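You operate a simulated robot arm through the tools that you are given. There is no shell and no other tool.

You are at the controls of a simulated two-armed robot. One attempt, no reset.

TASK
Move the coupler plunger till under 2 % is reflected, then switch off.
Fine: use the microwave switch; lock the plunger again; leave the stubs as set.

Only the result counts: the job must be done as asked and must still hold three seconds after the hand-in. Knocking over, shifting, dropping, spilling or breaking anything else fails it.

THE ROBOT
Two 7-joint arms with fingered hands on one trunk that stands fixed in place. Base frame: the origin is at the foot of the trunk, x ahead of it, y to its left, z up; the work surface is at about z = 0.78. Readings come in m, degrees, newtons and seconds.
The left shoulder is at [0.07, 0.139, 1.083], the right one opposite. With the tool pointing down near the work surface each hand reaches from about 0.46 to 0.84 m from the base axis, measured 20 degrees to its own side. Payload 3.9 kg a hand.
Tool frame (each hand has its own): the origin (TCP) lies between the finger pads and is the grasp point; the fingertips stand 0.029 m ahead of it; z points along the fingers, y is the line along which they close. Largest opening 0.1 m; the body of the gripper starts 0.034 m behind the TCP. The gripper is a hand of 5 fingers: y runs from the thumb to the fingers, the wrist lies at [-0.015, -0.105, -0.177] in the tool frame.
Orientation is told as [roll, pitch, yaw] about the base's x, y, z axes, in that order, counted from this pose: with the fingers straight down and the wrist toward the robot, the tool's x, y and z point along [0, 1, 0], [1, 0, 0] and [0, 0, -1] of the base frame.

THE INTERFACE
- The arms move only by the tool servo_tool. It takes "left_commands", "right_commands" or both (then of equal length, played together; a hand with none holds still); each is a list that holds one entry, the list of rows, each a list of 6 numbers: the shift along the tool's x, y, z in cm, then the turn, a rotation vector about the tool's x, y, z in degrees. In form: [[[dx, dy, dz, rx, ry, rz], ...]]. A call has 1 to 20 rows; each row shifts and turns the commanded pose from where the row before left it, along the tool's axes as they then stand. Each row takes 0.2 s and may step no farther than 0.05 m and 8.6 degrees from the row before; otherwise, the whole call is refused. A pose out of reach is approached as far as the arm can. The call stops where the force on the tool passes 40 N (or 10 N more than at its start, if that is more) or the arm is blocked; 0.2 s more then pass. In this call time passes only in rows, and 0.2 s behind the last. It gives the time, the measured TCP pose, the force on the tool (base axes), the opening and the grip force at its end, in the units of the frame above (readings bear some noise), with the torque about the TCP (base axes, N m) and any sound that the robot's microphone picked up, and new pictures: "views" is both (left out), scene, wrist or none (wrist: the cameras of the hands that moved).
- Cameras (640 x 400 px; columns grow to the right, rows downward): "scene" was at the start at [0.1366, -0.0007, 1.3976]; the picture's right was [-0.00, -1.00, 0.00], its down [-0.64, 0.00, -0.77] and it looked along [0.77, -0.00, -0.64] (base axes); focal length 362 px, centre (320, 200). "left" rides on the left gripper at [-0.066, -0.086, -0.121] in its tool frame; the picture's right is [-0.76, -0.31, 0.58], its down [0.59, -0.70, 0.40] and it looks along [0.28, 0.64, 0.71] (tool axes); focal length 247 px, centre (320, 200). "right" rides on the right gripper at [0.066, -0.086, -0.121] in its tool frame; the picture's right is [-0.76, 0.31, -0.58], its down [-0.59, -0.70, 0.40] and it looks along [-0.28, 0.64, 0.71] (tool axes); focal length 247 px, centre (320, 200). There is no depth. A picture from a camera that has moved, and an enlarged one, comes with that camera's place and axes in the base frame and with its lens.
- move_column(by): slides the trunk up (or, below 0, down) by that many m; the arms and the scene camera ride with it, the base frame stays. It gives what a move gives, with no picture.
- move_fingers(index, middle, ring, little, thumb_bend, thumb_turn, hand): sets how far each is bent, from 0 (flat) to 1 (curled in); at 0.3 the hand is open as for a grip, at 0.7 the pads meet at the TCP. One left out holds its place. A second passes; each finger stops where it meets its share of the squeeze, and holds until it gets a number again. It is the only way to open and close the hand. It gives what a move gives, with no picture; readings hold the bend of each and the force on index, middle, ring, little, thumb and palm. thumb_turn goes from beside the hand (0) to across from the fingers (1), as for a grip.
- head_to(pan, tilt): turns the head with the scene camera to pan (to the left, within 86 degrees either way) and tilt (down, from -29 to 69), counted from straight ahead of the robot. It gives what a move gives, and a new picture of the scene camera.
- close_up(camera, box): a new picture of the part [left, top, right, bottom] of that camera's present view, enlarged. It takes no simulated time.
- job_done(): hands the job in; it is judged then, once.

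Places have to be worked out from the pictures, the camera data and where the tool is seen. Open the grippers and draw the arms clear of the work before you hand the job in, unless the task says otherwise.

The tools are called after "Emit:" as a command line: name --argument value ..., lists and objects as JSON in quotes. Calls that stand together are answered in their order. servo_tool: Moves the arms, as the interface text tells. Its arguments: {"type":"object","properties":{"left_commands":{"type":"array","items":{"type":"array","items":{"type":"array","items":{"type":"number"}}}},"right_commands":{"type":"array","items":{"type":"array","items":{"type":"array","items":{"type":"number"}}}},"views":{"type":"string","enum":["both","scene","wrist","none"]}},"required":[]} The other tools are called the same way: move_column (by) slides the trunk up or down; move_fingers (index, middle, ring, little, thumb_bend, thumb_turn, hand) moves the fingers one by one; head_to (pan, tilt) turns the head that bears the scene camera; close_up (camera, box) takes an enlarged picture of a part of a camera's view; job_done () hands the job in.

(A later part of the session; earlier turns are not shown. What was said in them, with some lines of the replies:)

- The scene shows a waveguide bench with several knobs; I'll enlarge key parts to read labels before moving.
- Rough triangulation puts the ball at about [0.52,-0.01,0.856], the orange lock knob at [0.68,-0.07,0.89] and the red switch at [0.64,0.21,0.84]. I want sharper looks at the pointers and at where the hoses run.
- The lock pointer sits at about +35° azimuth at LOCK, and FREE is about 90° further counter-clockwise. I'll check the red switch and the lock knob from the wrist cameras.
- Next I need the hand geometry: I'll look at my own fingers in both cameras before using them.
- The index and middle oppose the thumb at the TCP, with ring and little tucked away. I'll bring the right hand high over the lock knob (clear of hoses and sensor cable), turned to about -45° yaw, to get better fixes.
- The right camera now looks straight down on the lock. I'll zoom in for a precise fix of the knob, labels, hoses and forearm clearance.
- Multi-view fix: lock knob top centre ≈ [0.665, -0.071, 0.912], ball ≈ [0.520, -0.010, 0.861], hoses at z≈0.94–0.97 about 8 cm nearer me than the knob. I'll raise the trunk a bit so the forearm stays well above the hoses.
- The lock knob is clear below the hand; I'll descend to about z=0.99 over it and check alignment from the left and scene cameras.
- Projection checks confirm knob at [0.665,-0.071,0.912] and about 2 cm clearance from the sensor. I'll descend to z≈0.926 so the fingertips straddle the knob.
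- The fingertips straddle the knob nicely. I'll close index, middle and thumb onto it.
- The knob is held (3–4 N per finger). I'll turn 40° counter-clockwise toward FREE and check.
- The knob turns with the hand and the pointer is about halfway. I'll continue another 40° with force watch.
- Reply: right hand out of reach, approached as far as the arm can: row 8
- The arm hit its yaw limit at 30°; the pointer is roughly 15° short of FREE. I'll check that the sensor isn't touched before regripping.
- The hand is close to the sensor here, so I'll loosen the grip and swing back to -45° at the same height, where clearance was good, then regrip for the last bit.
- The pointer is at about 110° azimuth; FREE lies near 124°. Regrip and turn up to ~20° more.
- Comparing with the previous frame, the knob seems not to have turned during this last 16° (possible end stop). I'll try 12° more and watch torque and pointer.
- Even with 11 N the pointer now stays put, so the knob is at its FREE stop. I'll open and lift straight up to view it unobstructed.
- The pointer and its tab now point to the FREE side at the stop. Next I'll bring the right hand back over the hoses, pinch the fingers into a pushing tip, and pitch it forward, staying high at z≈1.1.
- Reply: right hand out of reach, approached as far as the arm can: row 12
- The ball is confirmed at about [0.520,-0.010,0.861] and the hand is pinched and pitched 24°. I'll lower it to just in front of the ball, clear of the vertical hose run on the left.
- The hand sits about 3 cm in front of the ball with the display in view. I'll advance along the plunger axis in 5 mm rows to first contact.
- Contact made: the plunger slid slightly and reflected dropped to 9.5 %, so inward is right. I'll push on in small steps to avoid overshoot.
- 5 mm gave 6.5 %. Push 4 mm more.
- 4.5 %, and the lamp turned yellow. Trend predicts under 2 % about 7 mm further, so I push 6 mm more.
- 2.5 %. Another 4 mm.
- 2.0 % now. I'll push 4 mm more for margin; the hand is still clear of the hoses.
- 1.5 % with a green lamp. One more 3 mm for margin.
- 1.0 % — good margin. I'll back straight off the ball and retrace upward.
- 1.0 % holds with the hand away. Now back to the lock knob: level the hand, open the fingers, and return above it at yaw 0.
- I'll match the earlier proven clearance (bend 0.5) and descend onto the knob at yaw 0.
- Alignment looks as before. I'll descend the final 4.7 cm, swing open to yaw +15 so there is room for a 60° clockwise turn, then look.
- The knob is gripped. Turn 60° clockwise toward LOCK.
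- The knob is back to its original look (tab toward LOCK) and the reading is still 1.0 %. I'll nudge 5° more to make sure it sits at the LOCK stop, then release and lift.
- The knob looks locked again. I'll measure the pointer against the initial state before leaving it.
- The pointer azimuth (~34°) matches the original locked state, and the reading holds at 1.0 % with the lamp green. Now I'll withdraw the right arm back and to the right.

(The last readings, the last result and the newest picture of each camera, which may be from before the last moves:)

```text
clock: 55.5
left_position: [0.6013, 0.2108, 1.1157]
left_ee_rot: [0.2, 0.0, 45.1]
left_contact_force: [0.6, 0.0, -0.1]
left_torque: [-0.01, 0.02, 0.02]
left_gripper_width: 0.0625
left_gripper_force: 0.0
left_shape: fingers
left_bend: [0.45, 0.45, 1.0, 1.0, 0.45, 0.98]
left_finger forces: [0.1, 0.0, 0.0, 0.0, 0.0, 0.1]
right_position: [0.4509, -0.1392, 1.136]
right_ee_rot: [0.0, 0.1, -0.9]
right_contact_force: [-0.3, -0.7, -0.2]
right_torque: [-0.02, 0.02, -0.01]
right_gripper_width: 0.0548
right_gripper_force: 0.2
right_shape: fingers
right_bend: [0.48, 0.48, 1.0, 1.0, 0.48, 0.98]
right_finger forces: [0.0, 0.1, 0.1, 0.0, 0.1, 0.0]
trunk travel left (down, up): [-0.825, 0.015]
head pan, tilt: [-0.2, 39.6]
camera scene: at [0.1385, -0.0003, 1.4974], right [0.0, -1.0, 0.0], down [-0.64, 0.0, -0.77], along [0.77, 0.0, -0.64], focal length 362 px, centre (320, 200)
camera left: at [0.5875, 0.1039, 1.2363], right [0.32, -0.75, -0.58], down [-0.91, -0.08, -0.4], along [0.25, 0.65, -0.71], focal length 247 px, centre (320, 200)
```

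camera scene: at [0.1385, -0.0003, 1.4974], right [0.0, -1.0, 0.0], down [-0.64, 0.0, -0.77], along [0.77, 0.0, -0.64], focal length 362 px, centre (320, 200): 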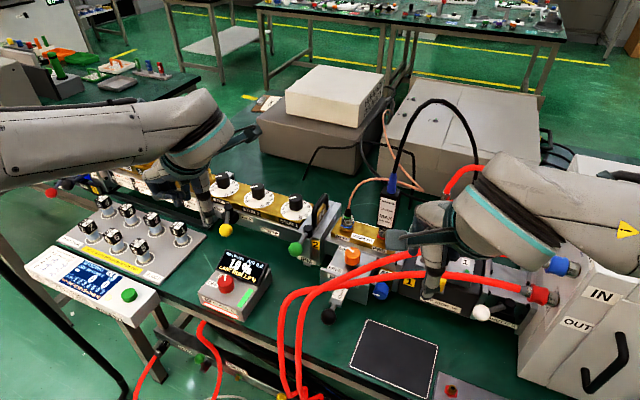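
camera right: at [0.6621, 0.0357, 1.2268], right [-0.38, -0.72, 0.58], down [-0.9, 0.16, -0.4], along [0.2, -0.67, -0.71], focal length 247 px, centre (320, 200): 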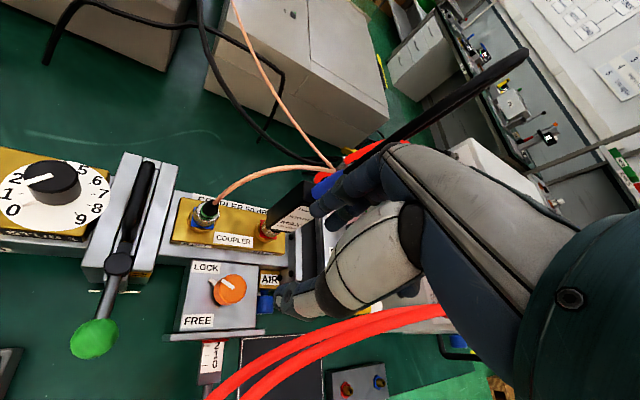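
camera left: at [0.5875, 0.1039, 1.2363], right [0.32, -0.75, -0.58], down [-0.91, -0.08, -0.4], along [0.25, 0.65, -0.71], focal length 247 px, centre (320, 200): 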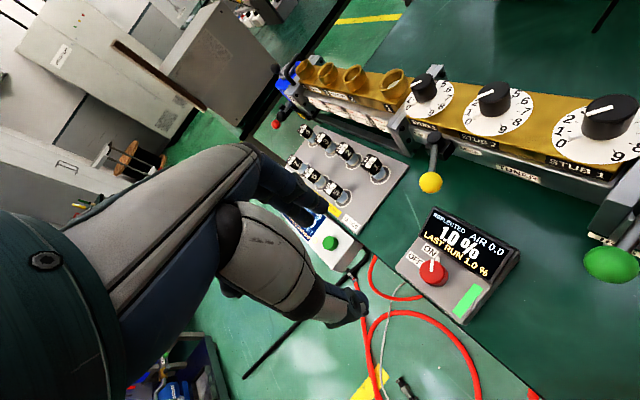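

The left hand is above the switch area. I'll zoom on the switch box from this camera for a precise fix of knob and display.

Emit:
close_up --camera "left" --box '[380, 190, 540, 330]'

Emit:
close_up --camera "scene" --box '[190, 240, 290, 320]'

Emit:
close_up --camera "right" --box '[0, 20, 240, 200]'

```text
2.86 times, centred on (460, 260) of left
camera zoom: at [0.5875, 0.1039, 1.2363], right [0.32, -0.75, -0.58], down [-0.91, -0.08, -0.4], along [0.25, 0.65, -0.71], focal length 706 px, centre (-80, 29)
```

zoom: 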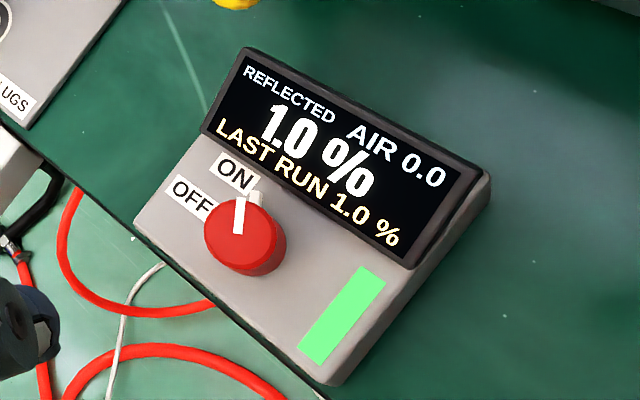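

```text
5.00 times, centred on (240, 280) of scene
camera zoom: at [0.1385, -0.0003, 1.4974], right [0.0, -1.0, 0.0], down [-0.64, 0.0, -0.77], along [0.77, 0.0, -0.64], focal length 1810 px, centre (720, -200)
```

zoom: 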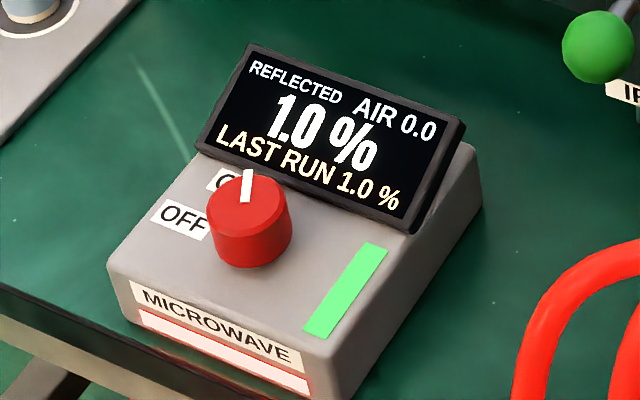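

```text
2.22 times, centred on (120, 110) of right
camera zoom: at [0.3671, -0.072, 1.2562], right [0.29, -0.76, 0.58], down [-0.71, -0.58, -0.4], along [0.64, -0.29, -0.71], focal length 549 px, centre (764, 400)
```

zoom: 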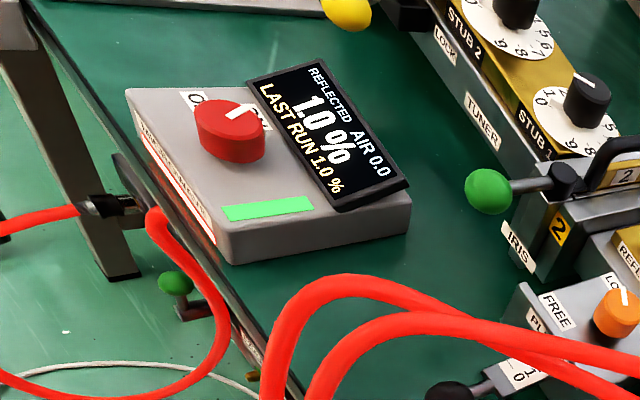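

The switch knob top centre is at about [0.634, 0.2015, 0.8625], the display lies low behind it. I'll bring the left hand to yaw 0 and hover just above the knob.

Emit:
servo_tool --left_commands '[[[0, 0, 0, 0, 0, 7.5], [0, 0, 0, 0, 0, 7.5], [0, 0, 0, 0, 0, 7.5], [0, 0, 0, 0, 0, 7.5], [0, 0, 0, 0, 0, 7.5], [0, 0, 0, 0, 0, 7.5], [-0.19, 0.65, 3.5, 0, 0, 0], [-0.19, 0.65, 3.5, 0, 0, 0], [-0.19, 0.65, 3.5, 0, 0, 0], [-0.19, 0.65, 3.5, 0, 0, 0], [-0.19, 0.65, 3.5, 0, 0, 0]]]' --views "both"

Emit:
close_up --camera "left" --box '[240, 150, 440, 330]'

Emit:
close_up --camera "scene" --box '[180, 210, 300, 320]'

Emit:
close_up --camera "right" --box '[0, 20, 240, 200]'

```text
clock: 57.9
left_position: [0.634, 0.2014, 0.938]
left_ee_rot: [0.0, 0.0, 0.2]
left_contact_force: [0.3, 0.8, 0.8]
left_torque: [-0.02, 0.04, -0.02]
left_gripper_width: 0.0624
left_gripper_force: 0.1
left_shape: fingers
left_bend: [0.45, 0.45, 1.0, 1.0, 0.45, 0.98]
left_finger forces: [0.1, 0.1, 0.0, 0.1, 0.0, 0.0]
right_position: [0.4508, -0.1404, 1.1363]
right_ee_rot: [0.1, 0.1, -1.0]
right_contact_force: [0.0, -0.3, -0.3]
right_torque: [0.02, 0.03, -0.02]
right_gripper_width: 0.0548
right_gripper_force: 0.0
right_shape: fingers
right_bend: [0.48, 0.48, 1.0, 1.0, 0.48, 0.98]
right_finger forces: [0.1, 0.0, 0.0, 0.1, 0.0, 0.1]
trunk travel left (down, up): [-0.825, 0.015]
head pan, tilt: [-0.2, 39.6]
camera scene: at [0.1378, -0.0008, 1.4975], right [0.0, -1.0, 0.0], down [-0.64, 0.0, -0.77], along [0.77, 0.0, -0.64], focal length 362 px, centre (320, 200)
camera left: at [0.5476, 0.1363, 1.0603], right [-0.31, -0.76, -0.58], down [-0.7, 0.59, -0.4], along [0.64, 0.28, -0.71], focal length 247 px, centre (320, 200)
```

scene: 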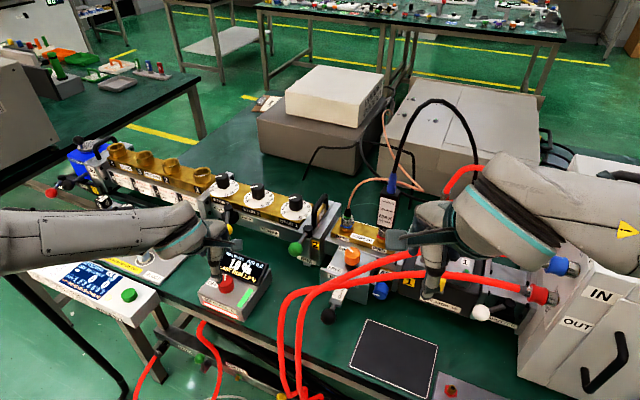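
left: 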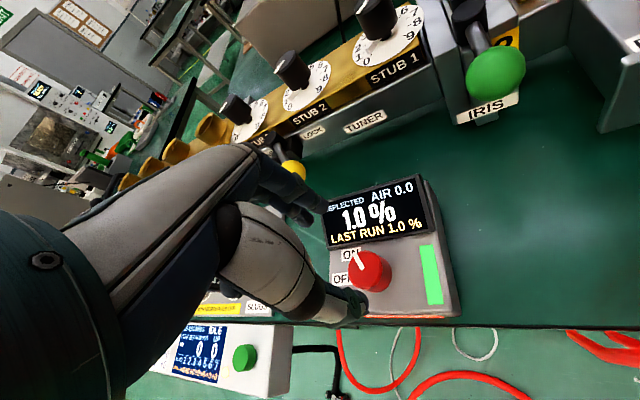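

```text
2.22 times, centred on (340, 240) of left
camera zoom: at [0.5476, 0.1363, 1.0603], right [-0.31, -0.76, -0.58], down [-0.7, 0.59, -0.4], along [0.64, 0.28, -0.71], focal length 549 px, centre (276, 111)
```

zoom: 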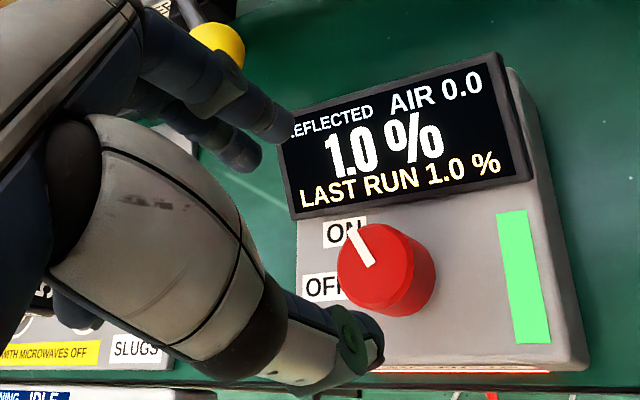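

```text
3.64 times, centred on (240, 265) of scene
camera zoom: at [0.1378, -0.0008, 1.4975], right [0.0, -1.0, 0.0], down [-0.64, 0.0, -0.77], along [0.77, 0.0, -0.64], focal length 1316 px, centre (611, -36)
```

zoom: 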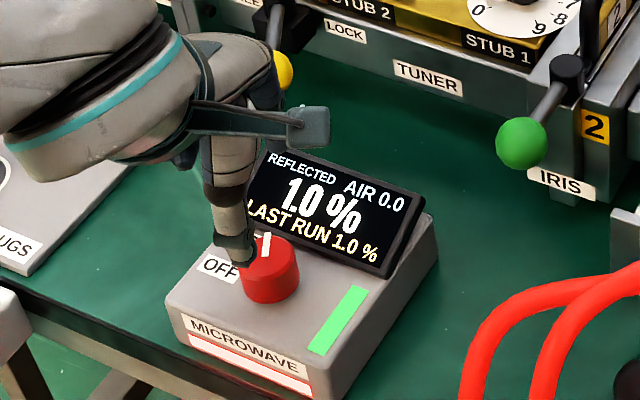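

```text
2.22 times, centred on (120, 110) of right
camera zoom: at [0.3665, -0.0724, 1.2564], right [0.29, -0.76, 0.58], down [-0.71, -0.58, -0.4], along [0.64, -0.29, -0.71], focal length 549 px, centre (764, 400)
```

zoom: 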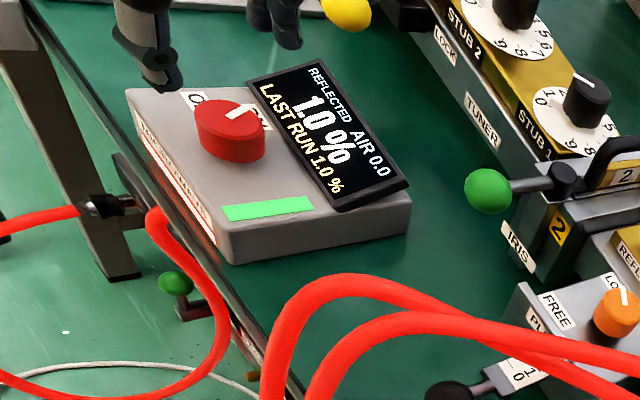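

Alignment checks out. I'll narrow the fingers slightly and descend 6 cm around the switch knob.

Emit:
move_fingers --hand "left" --index 0.5 --middle 0.5 --thumb_bend 0.48

Emit:
servo_tool --left_commands '[[[0, 0, 1.5, 0, 0, 0], [0, 0, 1.5, 0, 0, 0], [0, 0, 1.5, 0, 0, 0], [0, 0, 1.4, 0, 0, 0]]]' --views "none"

Emit:
close_up --camera "left" --box '[240, 150, 440, 330]'

Emit:
close_up --camera "right" --box '[20, 20, 180, 130]'

Emit:
close_up --camera "scene" --box '[180, 210, 300, 320]'

```text
clock: 58.9
left_position: [0.6325, 0.2006, 0.9391]
left_ee_rot: [-0.1, 0.0, 0.1]
left_contact_force: [-0.3, 0.8, 0.9]
left_torque: [0.0, -0.01, -0.02]
left_gripper_width: 0.0529
left_gripper_force: 0.0
left_shape: fingers
left_bend: [0.5, 0.5, 1.0, 1.0, 0.48, 0.98]
left_finger forces: [0.0, 0.0, 0.1, 0.0, 0.1, 0.0]
right_position: [0.449, -0.1405, 1.1369]
right_ee_rot: [0.0, -0.1, -1.0]
right_contact_force: [0.7, 1.5, 0.1]
right_torque: [-0.01, 0.01, -0.02]
right_gripper_width: 0.0547
right_gripper_force: 0.1
right_shape: fingers
right_bend: [0.48, 0.48, 1.0, 1.0, 0.48, 0.98]
right_finger forces: [0.0, 0.1, 0.0, 0.0, 0.0, 0.0]
trunk travel left (down, up): [-0.825, 0.015]
head pan, tilt: [-0.2, 39.6]
```

```text
clock: 59.9
left_position: [0.6322, 0.2031, 0.8804]
left_ee_rot: [-0.1, 0.0, 0.1]
left_contact_force: [0.0, -0.3, -0.6]
left_torque: [0.0, 0.03, 0.03]
left_gripper_width: 0.053
left_gripper_force: 0.1
left_shape: fingers
left_bend: [0.5, 0.5, 1.0, 1.0, 0.48, 0.98]
left_finger forces: [0.0, 0.0, 0.1, 0.0, 0.0, 0.1]
right_position: [0.451, -0.1403, 1.1365]
right_ee_rot: [0.0, 0.0, -1.0]
right_contact_force: [-0.8, 0.8, 0.4]
right_torque: [-0.02, -0.03, -0.03]
right_gripper_width: 0.0545
right_gripper_force: 0.1
right_shape: fingers
right_bend: [0.48, 0.48, 1.0, 1.0, 0.48, 0.98]
right_finger forces: [0.1, 0.0, 0.0, 0.0, 0.0, 0.0]
trunk travel left (down, up): [-0.825, 0.015]
head pan, tilt: [-0.2, 39.6]
```

```text
2.22 times, centred on (340, 240) of left
camera zoom: at [0.5479, 0.1374, 1.0021], right [-0.31, -0.76, -0.58], down [-0.7, 0.59, -0.4], along [0.64, 0.28, -0.71], focal length 549 px, centre (276, 111)
```

zoom: 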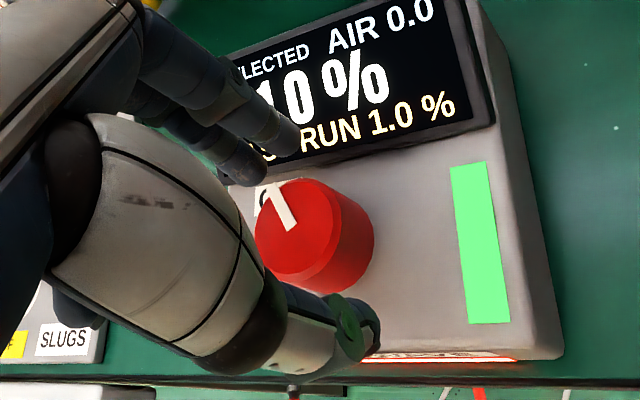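

```text
3.64 times, centred on (100, 75) of right
camera zoom: at [0.3659, -0.0724, 1.2566], right [0.29, -0.76, 0.58], down [-0.71, -0.58, -0.4], along [0.64, -0.29, -0.71], focal length 898 px, centre (1120, 654)
```

zoom: 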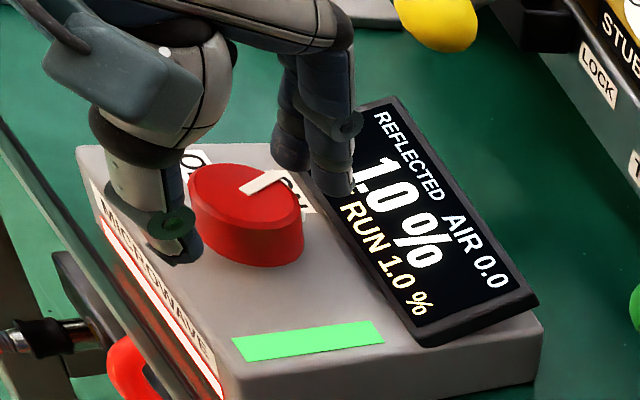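

```text
3.64 times, centred on (240, 265) of scene
camera zoom: at [0.137, -0.0008, 1.4976], right [0.0, -1.0, 0.0], down [-0.64, 0.0, -0.77], along [0.77, 0.0, -0.64], focal length 1316 px, centre (611, -36)
```

zoom: 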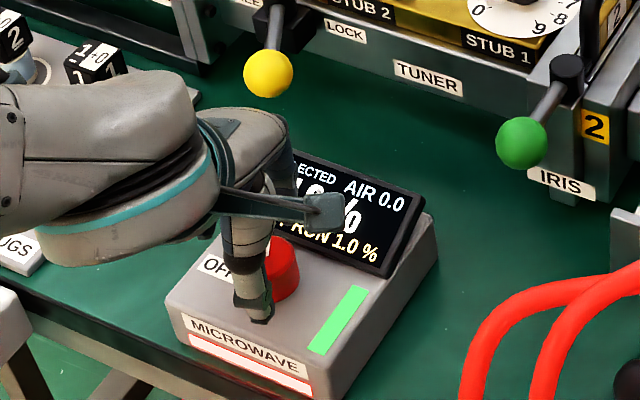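

Fingertips straddle the knob with no contact force. Closing the left grip.

Emit:
move_fingers --hand "left" --index 0.65 --middle 0.65 --thumb_bend 0.65

Emit:
close_up --camera "left" --box '[240, 150, 440, 330]'

Emit:
close_up --camera "right" --box '[20, 20, 180, 130]'

```text
clock: 60.9
left_position: [0.634, 0.2021, 0.8802]
left_ee_rot: [0.1, 0.0, 0.2]
left_contact_force: [3.4, 0.6, 0.6]
left_torque: [0.01, -0.03, -0.02]
left_gripper_width: 0.0269
left_gripper_force: 5.2
left_shape: fingers
left_bend: [0.6, 0.62, 1.0, 1.0, 0.61, 0.97]
left_finger forces: [4.4, 2.9, 0.0, 0.1, 4.0, 0.0]
right_position: [0.4504, -0.1403, 1.137]
right_ee_rot: [0.1, 0.0, -0.9]
right_contact_force: [-0.8, 0.3, -0.5]
right_torque: [-0.01, 0.01, 0.0]
right_gripper_width: 0.0545
right_gripper_force: 0.0
right_shape: fingers
right_bend: [0.48, 0.48, 1.0, 1.0, 0.48, 0.98]
right_finger forces: [0.0, 0.0, 0.1, 0.1, 0.0, 0.1]
trunk travel left (down, up): [-0.825, 0.015]
head pan, tilt: [-0.2, 39.6]
```

```text
2.22 times, centred on (340, 240) of left
camera zoom: at [0.5481, 0.1374, 1.0022], right [-0.31, -0.76, -0.58], down [-0.7, 0.59, -0.4], along [0.64, 0.28, -0.71], focal length 549 px, centre (276, 111)
```

zoom: 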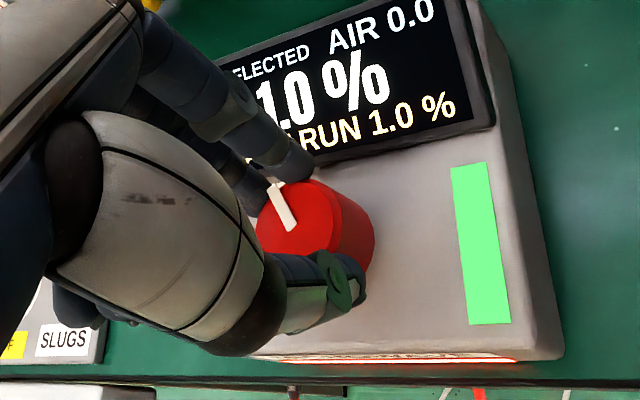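

```text
3.64 times, centred on (100, 75) of right
camera zoom: at [0.3661, -0.0723, 1.2565], right [0.29, -0.76, 0.58], down [-0.71, -0.58, -0.4], along [0.64, -0.29, -0.71], focal length 898 px, centre (1120, 654)
```

zoom: 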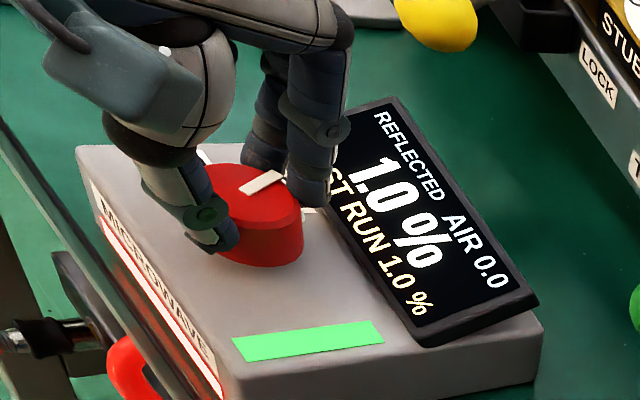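

The switch knob is held. Turn 50° counter-clockwise toward OFF.

Emit:
servo_tool --left_commands '[[[0, 0, 0, 0, 0, -5], [0, 0, 0, 0, 0, -5], [0, 0, 0, 0, 0, -5], [0, 0, 0, 0, 0, -5], [0, 0, 0, 0, 0, -5], [0, 0, 0, 0, 0, -5], [0, 0, 0, 0, 0, -5], [0, 0, 0, 0, 0, -5], [0, 0, 0, 0, 0, -5], [0, 0, 0, 0, 0, -5]]]' --views "wrist"

Emit:
close_up --camera "left" --box '[240, 150, 440, 330]'

Emit:
close_up --camera "right" --box '[20, 20, 180, 130]'

```text
clock: 63.1
left_position: [0.6338, 0.203, 0.8812]
left_ee_rot: [0.0, -0.1, 50.3]
left_contact_force: [5.9, 5.6, 0.3]
left_torque: [0.18, -0.12, -0.01]
left_gripper_width: 0.0263
left_gripper_force: 6.4
left_shape: fingers
left_bend: [0.59, 0.61, 1.0, 1.0, 0.62, 0.97]
left_finger forces: [6.2, 4.5, 0.0, 0.0, 2.9, 0.0]
right_position: [0.4507, -0.1377, 1.1362]
right_ee_rot: [0.0, 0.2, -1.1]
right_contact_force: [-0.1, -0.2, 0.0]
right_torque: [0.03, 0.0, 0.02]
right_gripper_width: 0.055
right_gripper_force: 0.0
right_shape: fingers
right_bend: [0.48, 0.48, 1.0, 1.0, 0.48, 0.98]
right_finger forces: [0.1, 0.0, 0.1, 0.0, 0.0, 0.1]
trunk travel left (down, up): [-0.825, 0.015]
head pan, tilt: [-0.2, 39.6]
camera left: at [0.6289, 0.0951, 1.0023], right [0.38, -0.72, -0.58], down [-0.9, -0.16, -0.4], along [0.19, 0.67, -0.71], focal length 247 px, centre (320, 200)
```

left: 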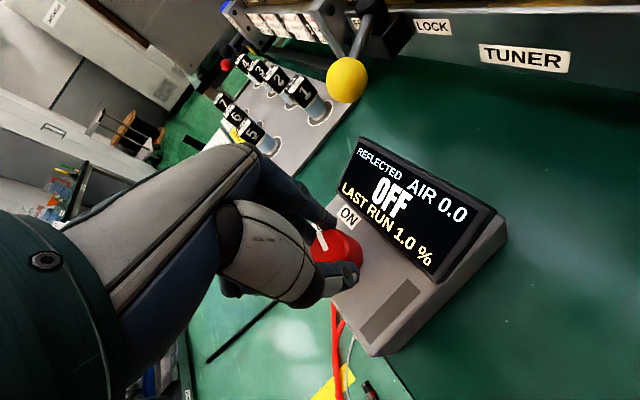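

```text
2.22 times, centred on (340, 240) of left
camera zoom: at [0.6289, 0.0951, 1.0023], right [0.38, -0.72, -0.58], down [-0.9, -0.16, -0.4], along [0.19, 0.67, -0.71], focal length 549 px, centre (276, 111)
```

zoom: 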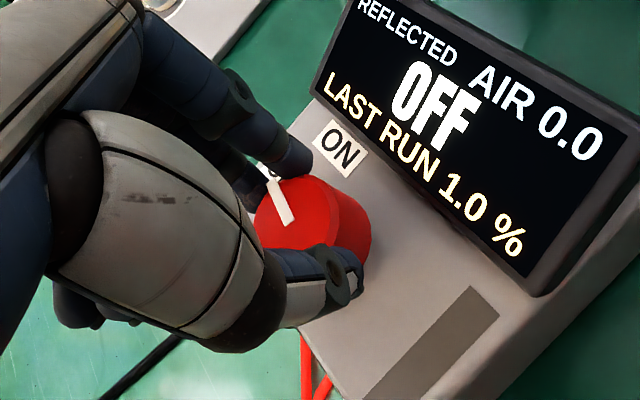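

```text
3.64 times, centred on (100, 75) of right
camera zoom: at [0.3666, -0.0714, 1.2564], right [0.29, -0.76, 0.58], down [-0.71, -0.58, -0.4], along [0.64, -0.29, -0.71], focal length 898 px, centre (1120, 654)
```

zoom: 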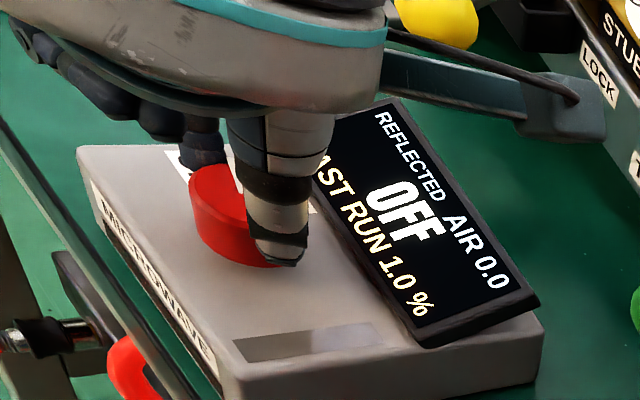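

The display reads OFF with LAST RUN 1.0 %. I'll nudge 8° more to seat it at the OFF stop, then open and lift.

Emit:
servo_tool --left_commands '[[[0, 0, 0, 0, 0, -4], [0, 0, 0, 0, 0, -4]]]' --views "none"

Emit:
move_fingers --hand "left" --index 0.48 --middle 0.48 --thumb_bend 0.48

Emit:
servo_tool --left_commands '[[[0, 0, -2, 0, 0, 0], [0, 0, -4, 0, 0, 0], [0, 0, -4, 0, 0, 0], [0, 0, -4, 0, 0, 0], [0, 0, -4, 0, 0, 0], [0, 0, -4, 0, 0, 0]]]' --views "both"

Emit:
close_up --camera "scene" --box '[190, 240, 290, 320]'

Emit:
close_up --camera "left" --box '[340, 180, 540, 340]'

```text
clock: 63.7
left_position: [0.6336, 0.2042, 0.8817]
left_ee_rot: [0.0, 0.0, 58.0]
left_contact_force: [5.9, 5.9, 1.2]
left_torque: [0.19, -0.14, 0.03]
left_gripper_width: 0.0265
left_gripper_force: 6.7
left_shape: fingers
left_bend: [0.59, 0.61, 1.0, 1.0, 0.62, 0.97]
left_finger forces: [6.7, 4.4, 0.0, 0.0, 2.8, 0.1]
right_position: [0.4511, -0.1392, 1.1362]
right_ee_rot: [-0.1, 0.0, -1.1]
right_contact_force: [-0.3, -0.1, -0.1]
right_torque: [-0.01, -0.01, -0.04]
right_gripper_width: 0.0549
right_gripper_force: 0.1
right_shape: fingers
right_bend: [0.48, 0.48, 1.0, 1.0, 0.48, 0.98]
right_finger forces: [0.0, 0.1, 0.1, 0.0, 0.0, 0.0]
trunk travel left (down, up): [-0.825, 0.015]
head pan, tilt: [-0.2, 39.6]
```

```text
clock: 64.7
left_position: [0.6313, 0.2014, 0.8811]
left_ee_rot: [0.1, -0.1, 58.1]
left_contact_force: [0.3, 0.5, 0.3]
left_torque: [-0.02, 0.01, 0.01]
left_gripper_width: 0.0545
left_gripper_force: 0.0
left_shape: fingers
left_bend: [0.48, 0.48, 1.0, 1.0, 0.48, 0.97]
left_finger forces: [0.0, 0.1, 0.0, 0.0, 0.1, 0.1]
right_position: [0.4502, -0.1396, 1.1368]
right_ee_rot: [0.1, 0.0, -1.0]
right_contact_force: [0.2, 0.1, 0.2]
right_torque: [0.0, -0.03, 0.04]
right_gripper_width: 0.0547
right_gripper_force: 0.1
right_shape: fingers
right_bend: [0.48, 0.48, 1.0, 1.0, 0.48, 0.98]
right_finger forces: [0.1, 0.1, 0.0, 0.0, 0.0, 0.1]
trunk travel left (down, up): [-0.825, 0.015]
head pan, tilt: [-0.2, 39.6]
```

```text
clock: 66.1
left_position: [0.6287, 0.2007, 1.1017]
left_ee_rot: [0.1, 0.1, 58.0]
left_contact_force: [0.2, 0.0, -0.4]
left_torque: [0.02, -0.03, 0.02]
left_gripper_width: 0.0547
left_gripper_force: 0.0
left_shape: fingers
left_bend: [0.48, 0.48, 1.0, 1.0, 0.48, 0.98]
left_finger forces: [0.1, 0.0, 0.0, 0.0, 0.0, 0.0]
right_position: [0.4482, -0.1402, 1.1372]
right_ee_rot: [-0.1, -0.1, -1.0]
right_contact_force: [0.8, 0.5, 0.7]
right_torque: [0.01, -0.02, -0.03]
right_gripper_width: 0.0549
right_gripper_force: 0.2
right_shape: fingers
right_bend: [0.48, 0.48, 1.0, 1.0, 0.48, 0.98]
right_finger forces: [0.1, 0.0, 0.0, 0.0, 0.1, 0.0]
trunk travel left (down, up): [-0.825, 0.015]
head pan, tilt: [-0.2, 39.6]
camera scene: at [0.1356, -0.001, 1.4977], right [0.0, -1.0, 0.0], down [-0.64, 0.0, -0.77], along [0.77, 0.0, -0.64], focal length 362 px, centre (320, 200)
camera left: at [0.6395, 0.0946, 1.2241], right [0.48, -0.66, -0.58], down [-0.87, -0.28, -0.4], along [0.1, 0.69, -0.71], focal length 247 px, centre (320, 200)
```

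scene: 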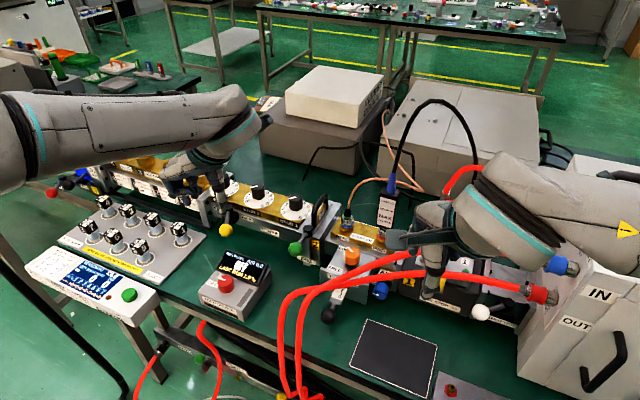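
left: 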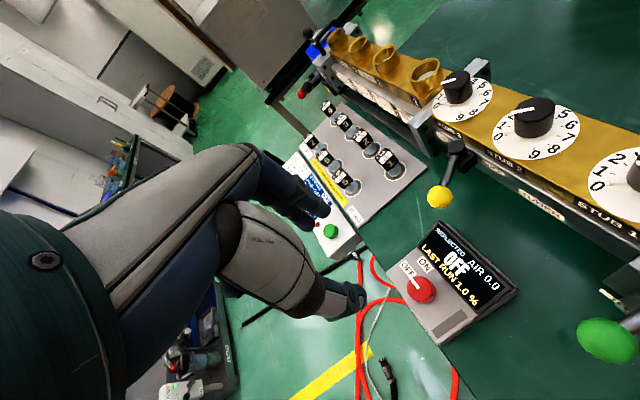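

```text
5.00 times, centred on (240, 280) of scene
camera zoom: at [0.1356, -0.001, 1.4977], right [0.0, -1.0, 0.0], down [-0.64, 0.0, -0.77], along [0.77, 0.0, -0.64], focal length 1810 px, centre (720, -200)
```

zoom: 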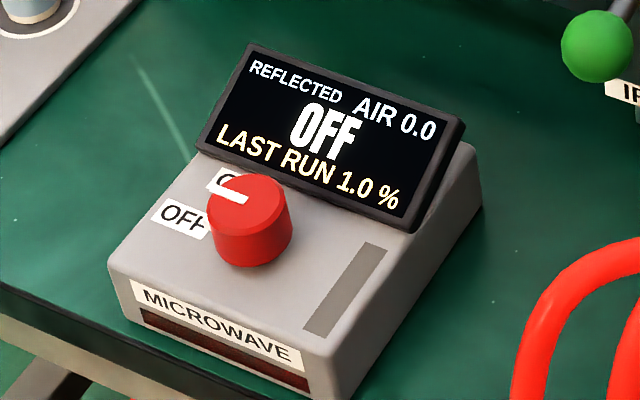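

```text
2.50 times, centred on (440, 260) of left
camera zoom: at [0.6395, 0.0946, 1.2241], right [0.48, -0.66, -0.58], down [-0.87, -0.28, -0.4], along [0.1, 0.69, -0.71], focal length 617 px, centre (20, 50)
```

zoom: 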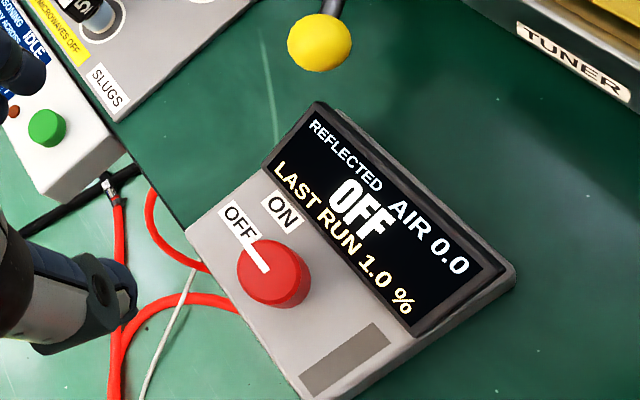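

Switched OFF with lamp dark. I'll withdraw the left arm, open both hands, and make a last check of the bench.

Emit:
servo_tool --left_commands '[[[0, 0, -2, 0, 0, 0], [2.85, -2.37, -1.2, 0, 0, 0], [2.85, -2.37, -1.2, 0, 0, 0], [2.85, -2.37, -1.2, 0, 0, 0], [2.85, -2.37, -1.2, 0, 0, 0], [2.85, -2.37, -1.2, 0, 0, 0], [2.85, -2.37, -1.2, 0, 0, 0], [0, 0, 0, 0, 0, 8], [0, 0, 0, 0, 0, 8], [0, 0, 0, 0, 0, 8], [0, 0, 0, 0, 0, 8], [0, 0, 0, 0, 0, 8], [0, 0, 0, 0, 0, 8], [0, 0, 0, 0, 0, 8]]]' --views "none"

Emit:
move_fingers --hand "left" --index 0.3 --middle 0.3 --ring 0.3 --little 0.3 --thumb_bend 0.3

Emit:
move_fingers --hand "right" --index 0.3 --middle 0.3 --ring 0.3 --little 0.3 --thumb_bend 0.3

Emit:
close_up --camera "scene" --box '[0, 0, 640, 400]'

Emit:
close_up --camera "scene" --box '[190, 160, 420, 330]'

Emit:
close_up --camera "scene" --box '[310, 230, 390, 330]'

```text
clock: 69.1
left_position: [0.4118, 0.1714, 1.1934]
left_ee_rot: [0.0, 0.0, 1.9]
left_contact_force: [-0.4, 0.9, 0.5]
left_torque: [-0.01, 0.02, 0.04]
left_gripper_width: 0.055
left_gripper_force: 0.1
left_shape: fingers
left_bend: [0.48, 0.48, 1.0, 1.0, 0.48, 0.98]
left_finger forces: [0.1, 0.0, 0.0, 0.0, 0.0, 0.0]
right_position: [0.4507, -0.1397, 1.1368]
right_ee_rot: [-0.1, 0.0, -0.9]
right_contact_force: [0.2, 0.4, -0.2]
right_torque: [-0.01, 0.04, -0.01]
right_gripper_width: 0.0547
right_gripper_force: 0.0
right_shape: fingers
right_bend: [0.48, 0.48, 1.0, 1.0, 0.48, 0.98]
right_finger forces: [0.0, 0.0, 0.0, 0.1, 0.0, 0.0]
trunk travel left (down, up): [-0.825, 0.015]
head pan, tilt: [-0.2, 39.6]
```

```text
clock: 70.1
left_position: [0.4107, 0.1698, 1.1921]
left_ee_rot: [-0.1, 0.0, 2.1]
left_contact_force: [-0.6, 0.1, -0.1]
left_torque: [0.01, 0.0, 0.0]
left_gripper_width: 0.0985
left_gripper_force: 0.0
left_shape: fingers
left_bend: [0.3, 0.3, 0.3, 0.3, 0.3, 0.98]
left_finger forces: [0.0, 0.0, 0.0, 0.0, 0.0, 0.0]
right_position: [0.4506, -0.1402, 1.1369]
right_ee_rot: [0.0, -0.1, -1.0]
right_contact_force: [1.2, -0.1, -0.2]
right_torque: [-0.03, 0.02, 0.01]
right_gripper_width: 0.055
right_gripper_force: 0.0
right_shape: fingers
right_bend: [0.48, 0.48, 1.0, 1.0, 0.48, 0.98]
right_finger forces: [0.0, 0.0, 0.0, 0.0, 0.0, 0.0]
trunk travel left (down, up): [-0.825, 0.015]
head pan, tilt: [-0.2, 39.6]
```

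```text
clock: 71.1
left_position: [0.4117, 0.1709, 1.1927]
left_ee_rot: [0.0, 0.0, 2.1]
left_contact_force: [0.0, 0.2, -0.6]
left_torque: [0.0, 0.04, 0.01]
left_gripper_width: 0.0984
left_gripper_force: 0.0
left_shape: fingers
left_bend: [0.3, 0.3, 0.3, 0.3, 0.3, 0.98]
left_finger forces: [0.1, 0.1, 0.0, 0.0, 0.0, 0.0]
right_position: [0.4495, -0.1398, 1.1356]
right_ee_rot: [0.0, 0.0, -1.0]
right_contact_force: [0.4, -0.1, 0.5]
right_torque: [0.0, 0.0, -0.02]
right_gripper_width: 0.0985
right_gripper_force: 0.0
right_shape: fingers
right_bend: [0.3, 0.3, 0.3, 0.3, 0.3, 0.98]
right_finger forces: [0.1, 0.0, 0.0, 0.0, 0.0, 0.0]
trunk travel left (down, up): [-0.825, 0.015]
head pan, tilt: [-0.2, 39.6]
```

```text
1.00 times, centred on (320, 200) of scene (not enlarged: the box is as wide or as high as the picture)
camera zoom: at [0.1366, -0.0007, 1.4976], right [0.0, -1.0, 0.0], down [-0.64, 0.0, -0.77], along [0.77, 0.0, -0.64], focal length 362 px, centre (320, 200)
```

zoom: 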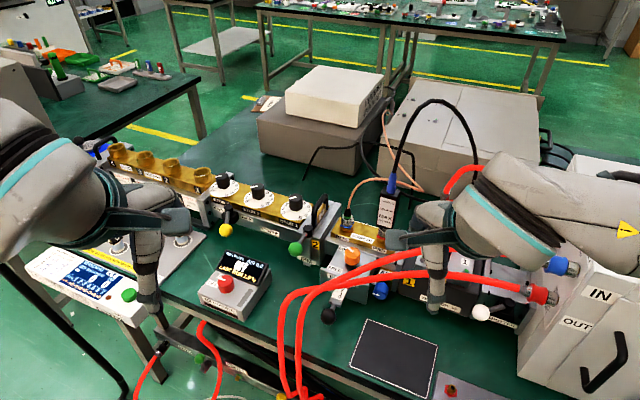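

```text
2.35 times, centred on (305, 245) of scene
camera zoom: at [0.1366, -0.0007, 1.4976], right [0.0, -1.0, 0.0], down [-0.64, 0.0, -0.77], along [0.77, 0.0, -0.64], focal length 852 px, centre (355, 94)
```

zoom: 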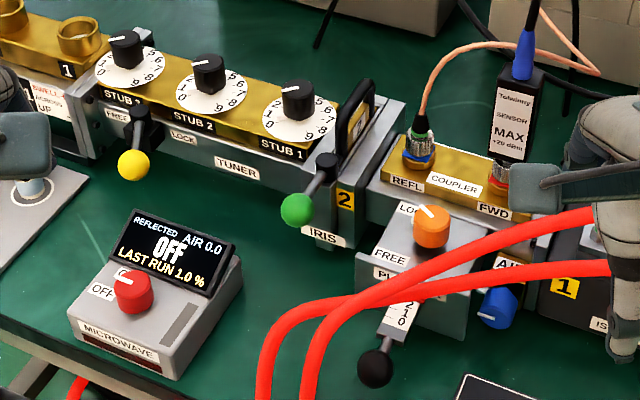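

```text
4.00 times, centred on (350, 280) of scene
camera zoom: at [0.1366, -0.0007, 1.4976], right [0.0, -1.0, 0.0], down [-0.64, 0.0, -0.77], along [0.77, 0.0, -0.64], focal length 1448 px, centre (200, -120)
```

zoom: 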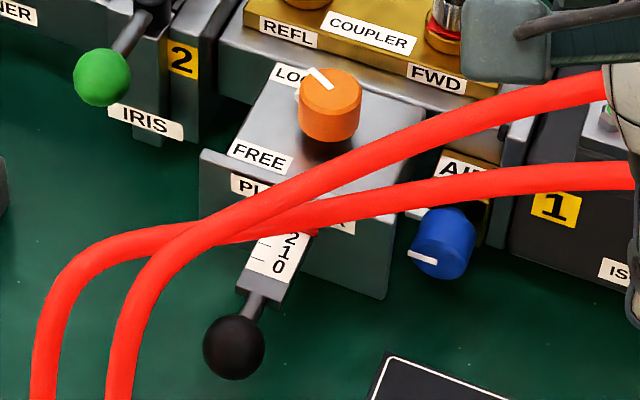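

Everything checks out: the switch is OFF, the last run was 1.0 %, and the plunger is at about 2 with its knob on LOCK. The stubs, iris, sensor and hoses are as before, and both arms are clear with hands open. Handing in.

Emit:
job_done

```text
The job is handed in.
```

The job is done and handed in; I don't have the judge's verdict. The coupler plunger now gives 1.0 % reflected, down from 10 %, and the microwave is off.

- **Plunger:** I turned its lock to FREE and pushed the plunger in from about 5 to about 2 on its scale. I then turned the lock back to LOCK. The reading held at 1.0 % with the hand off the plunger and after relocking.
- **Switch:** I turned the microwave switch itself to OFF. The display reads OFF, LAST RUN 1.0 %, and its lamp is dark.
- **Rest of the bench:** I did not touch the stubs, iris or AIR knob, and the closing pictures show nothing moved or knocked over. While turning the lock, the right hand came very close to the power sensor; the sensor still stands as before.

Both hands are open, and the arms are drawn back above the bench.
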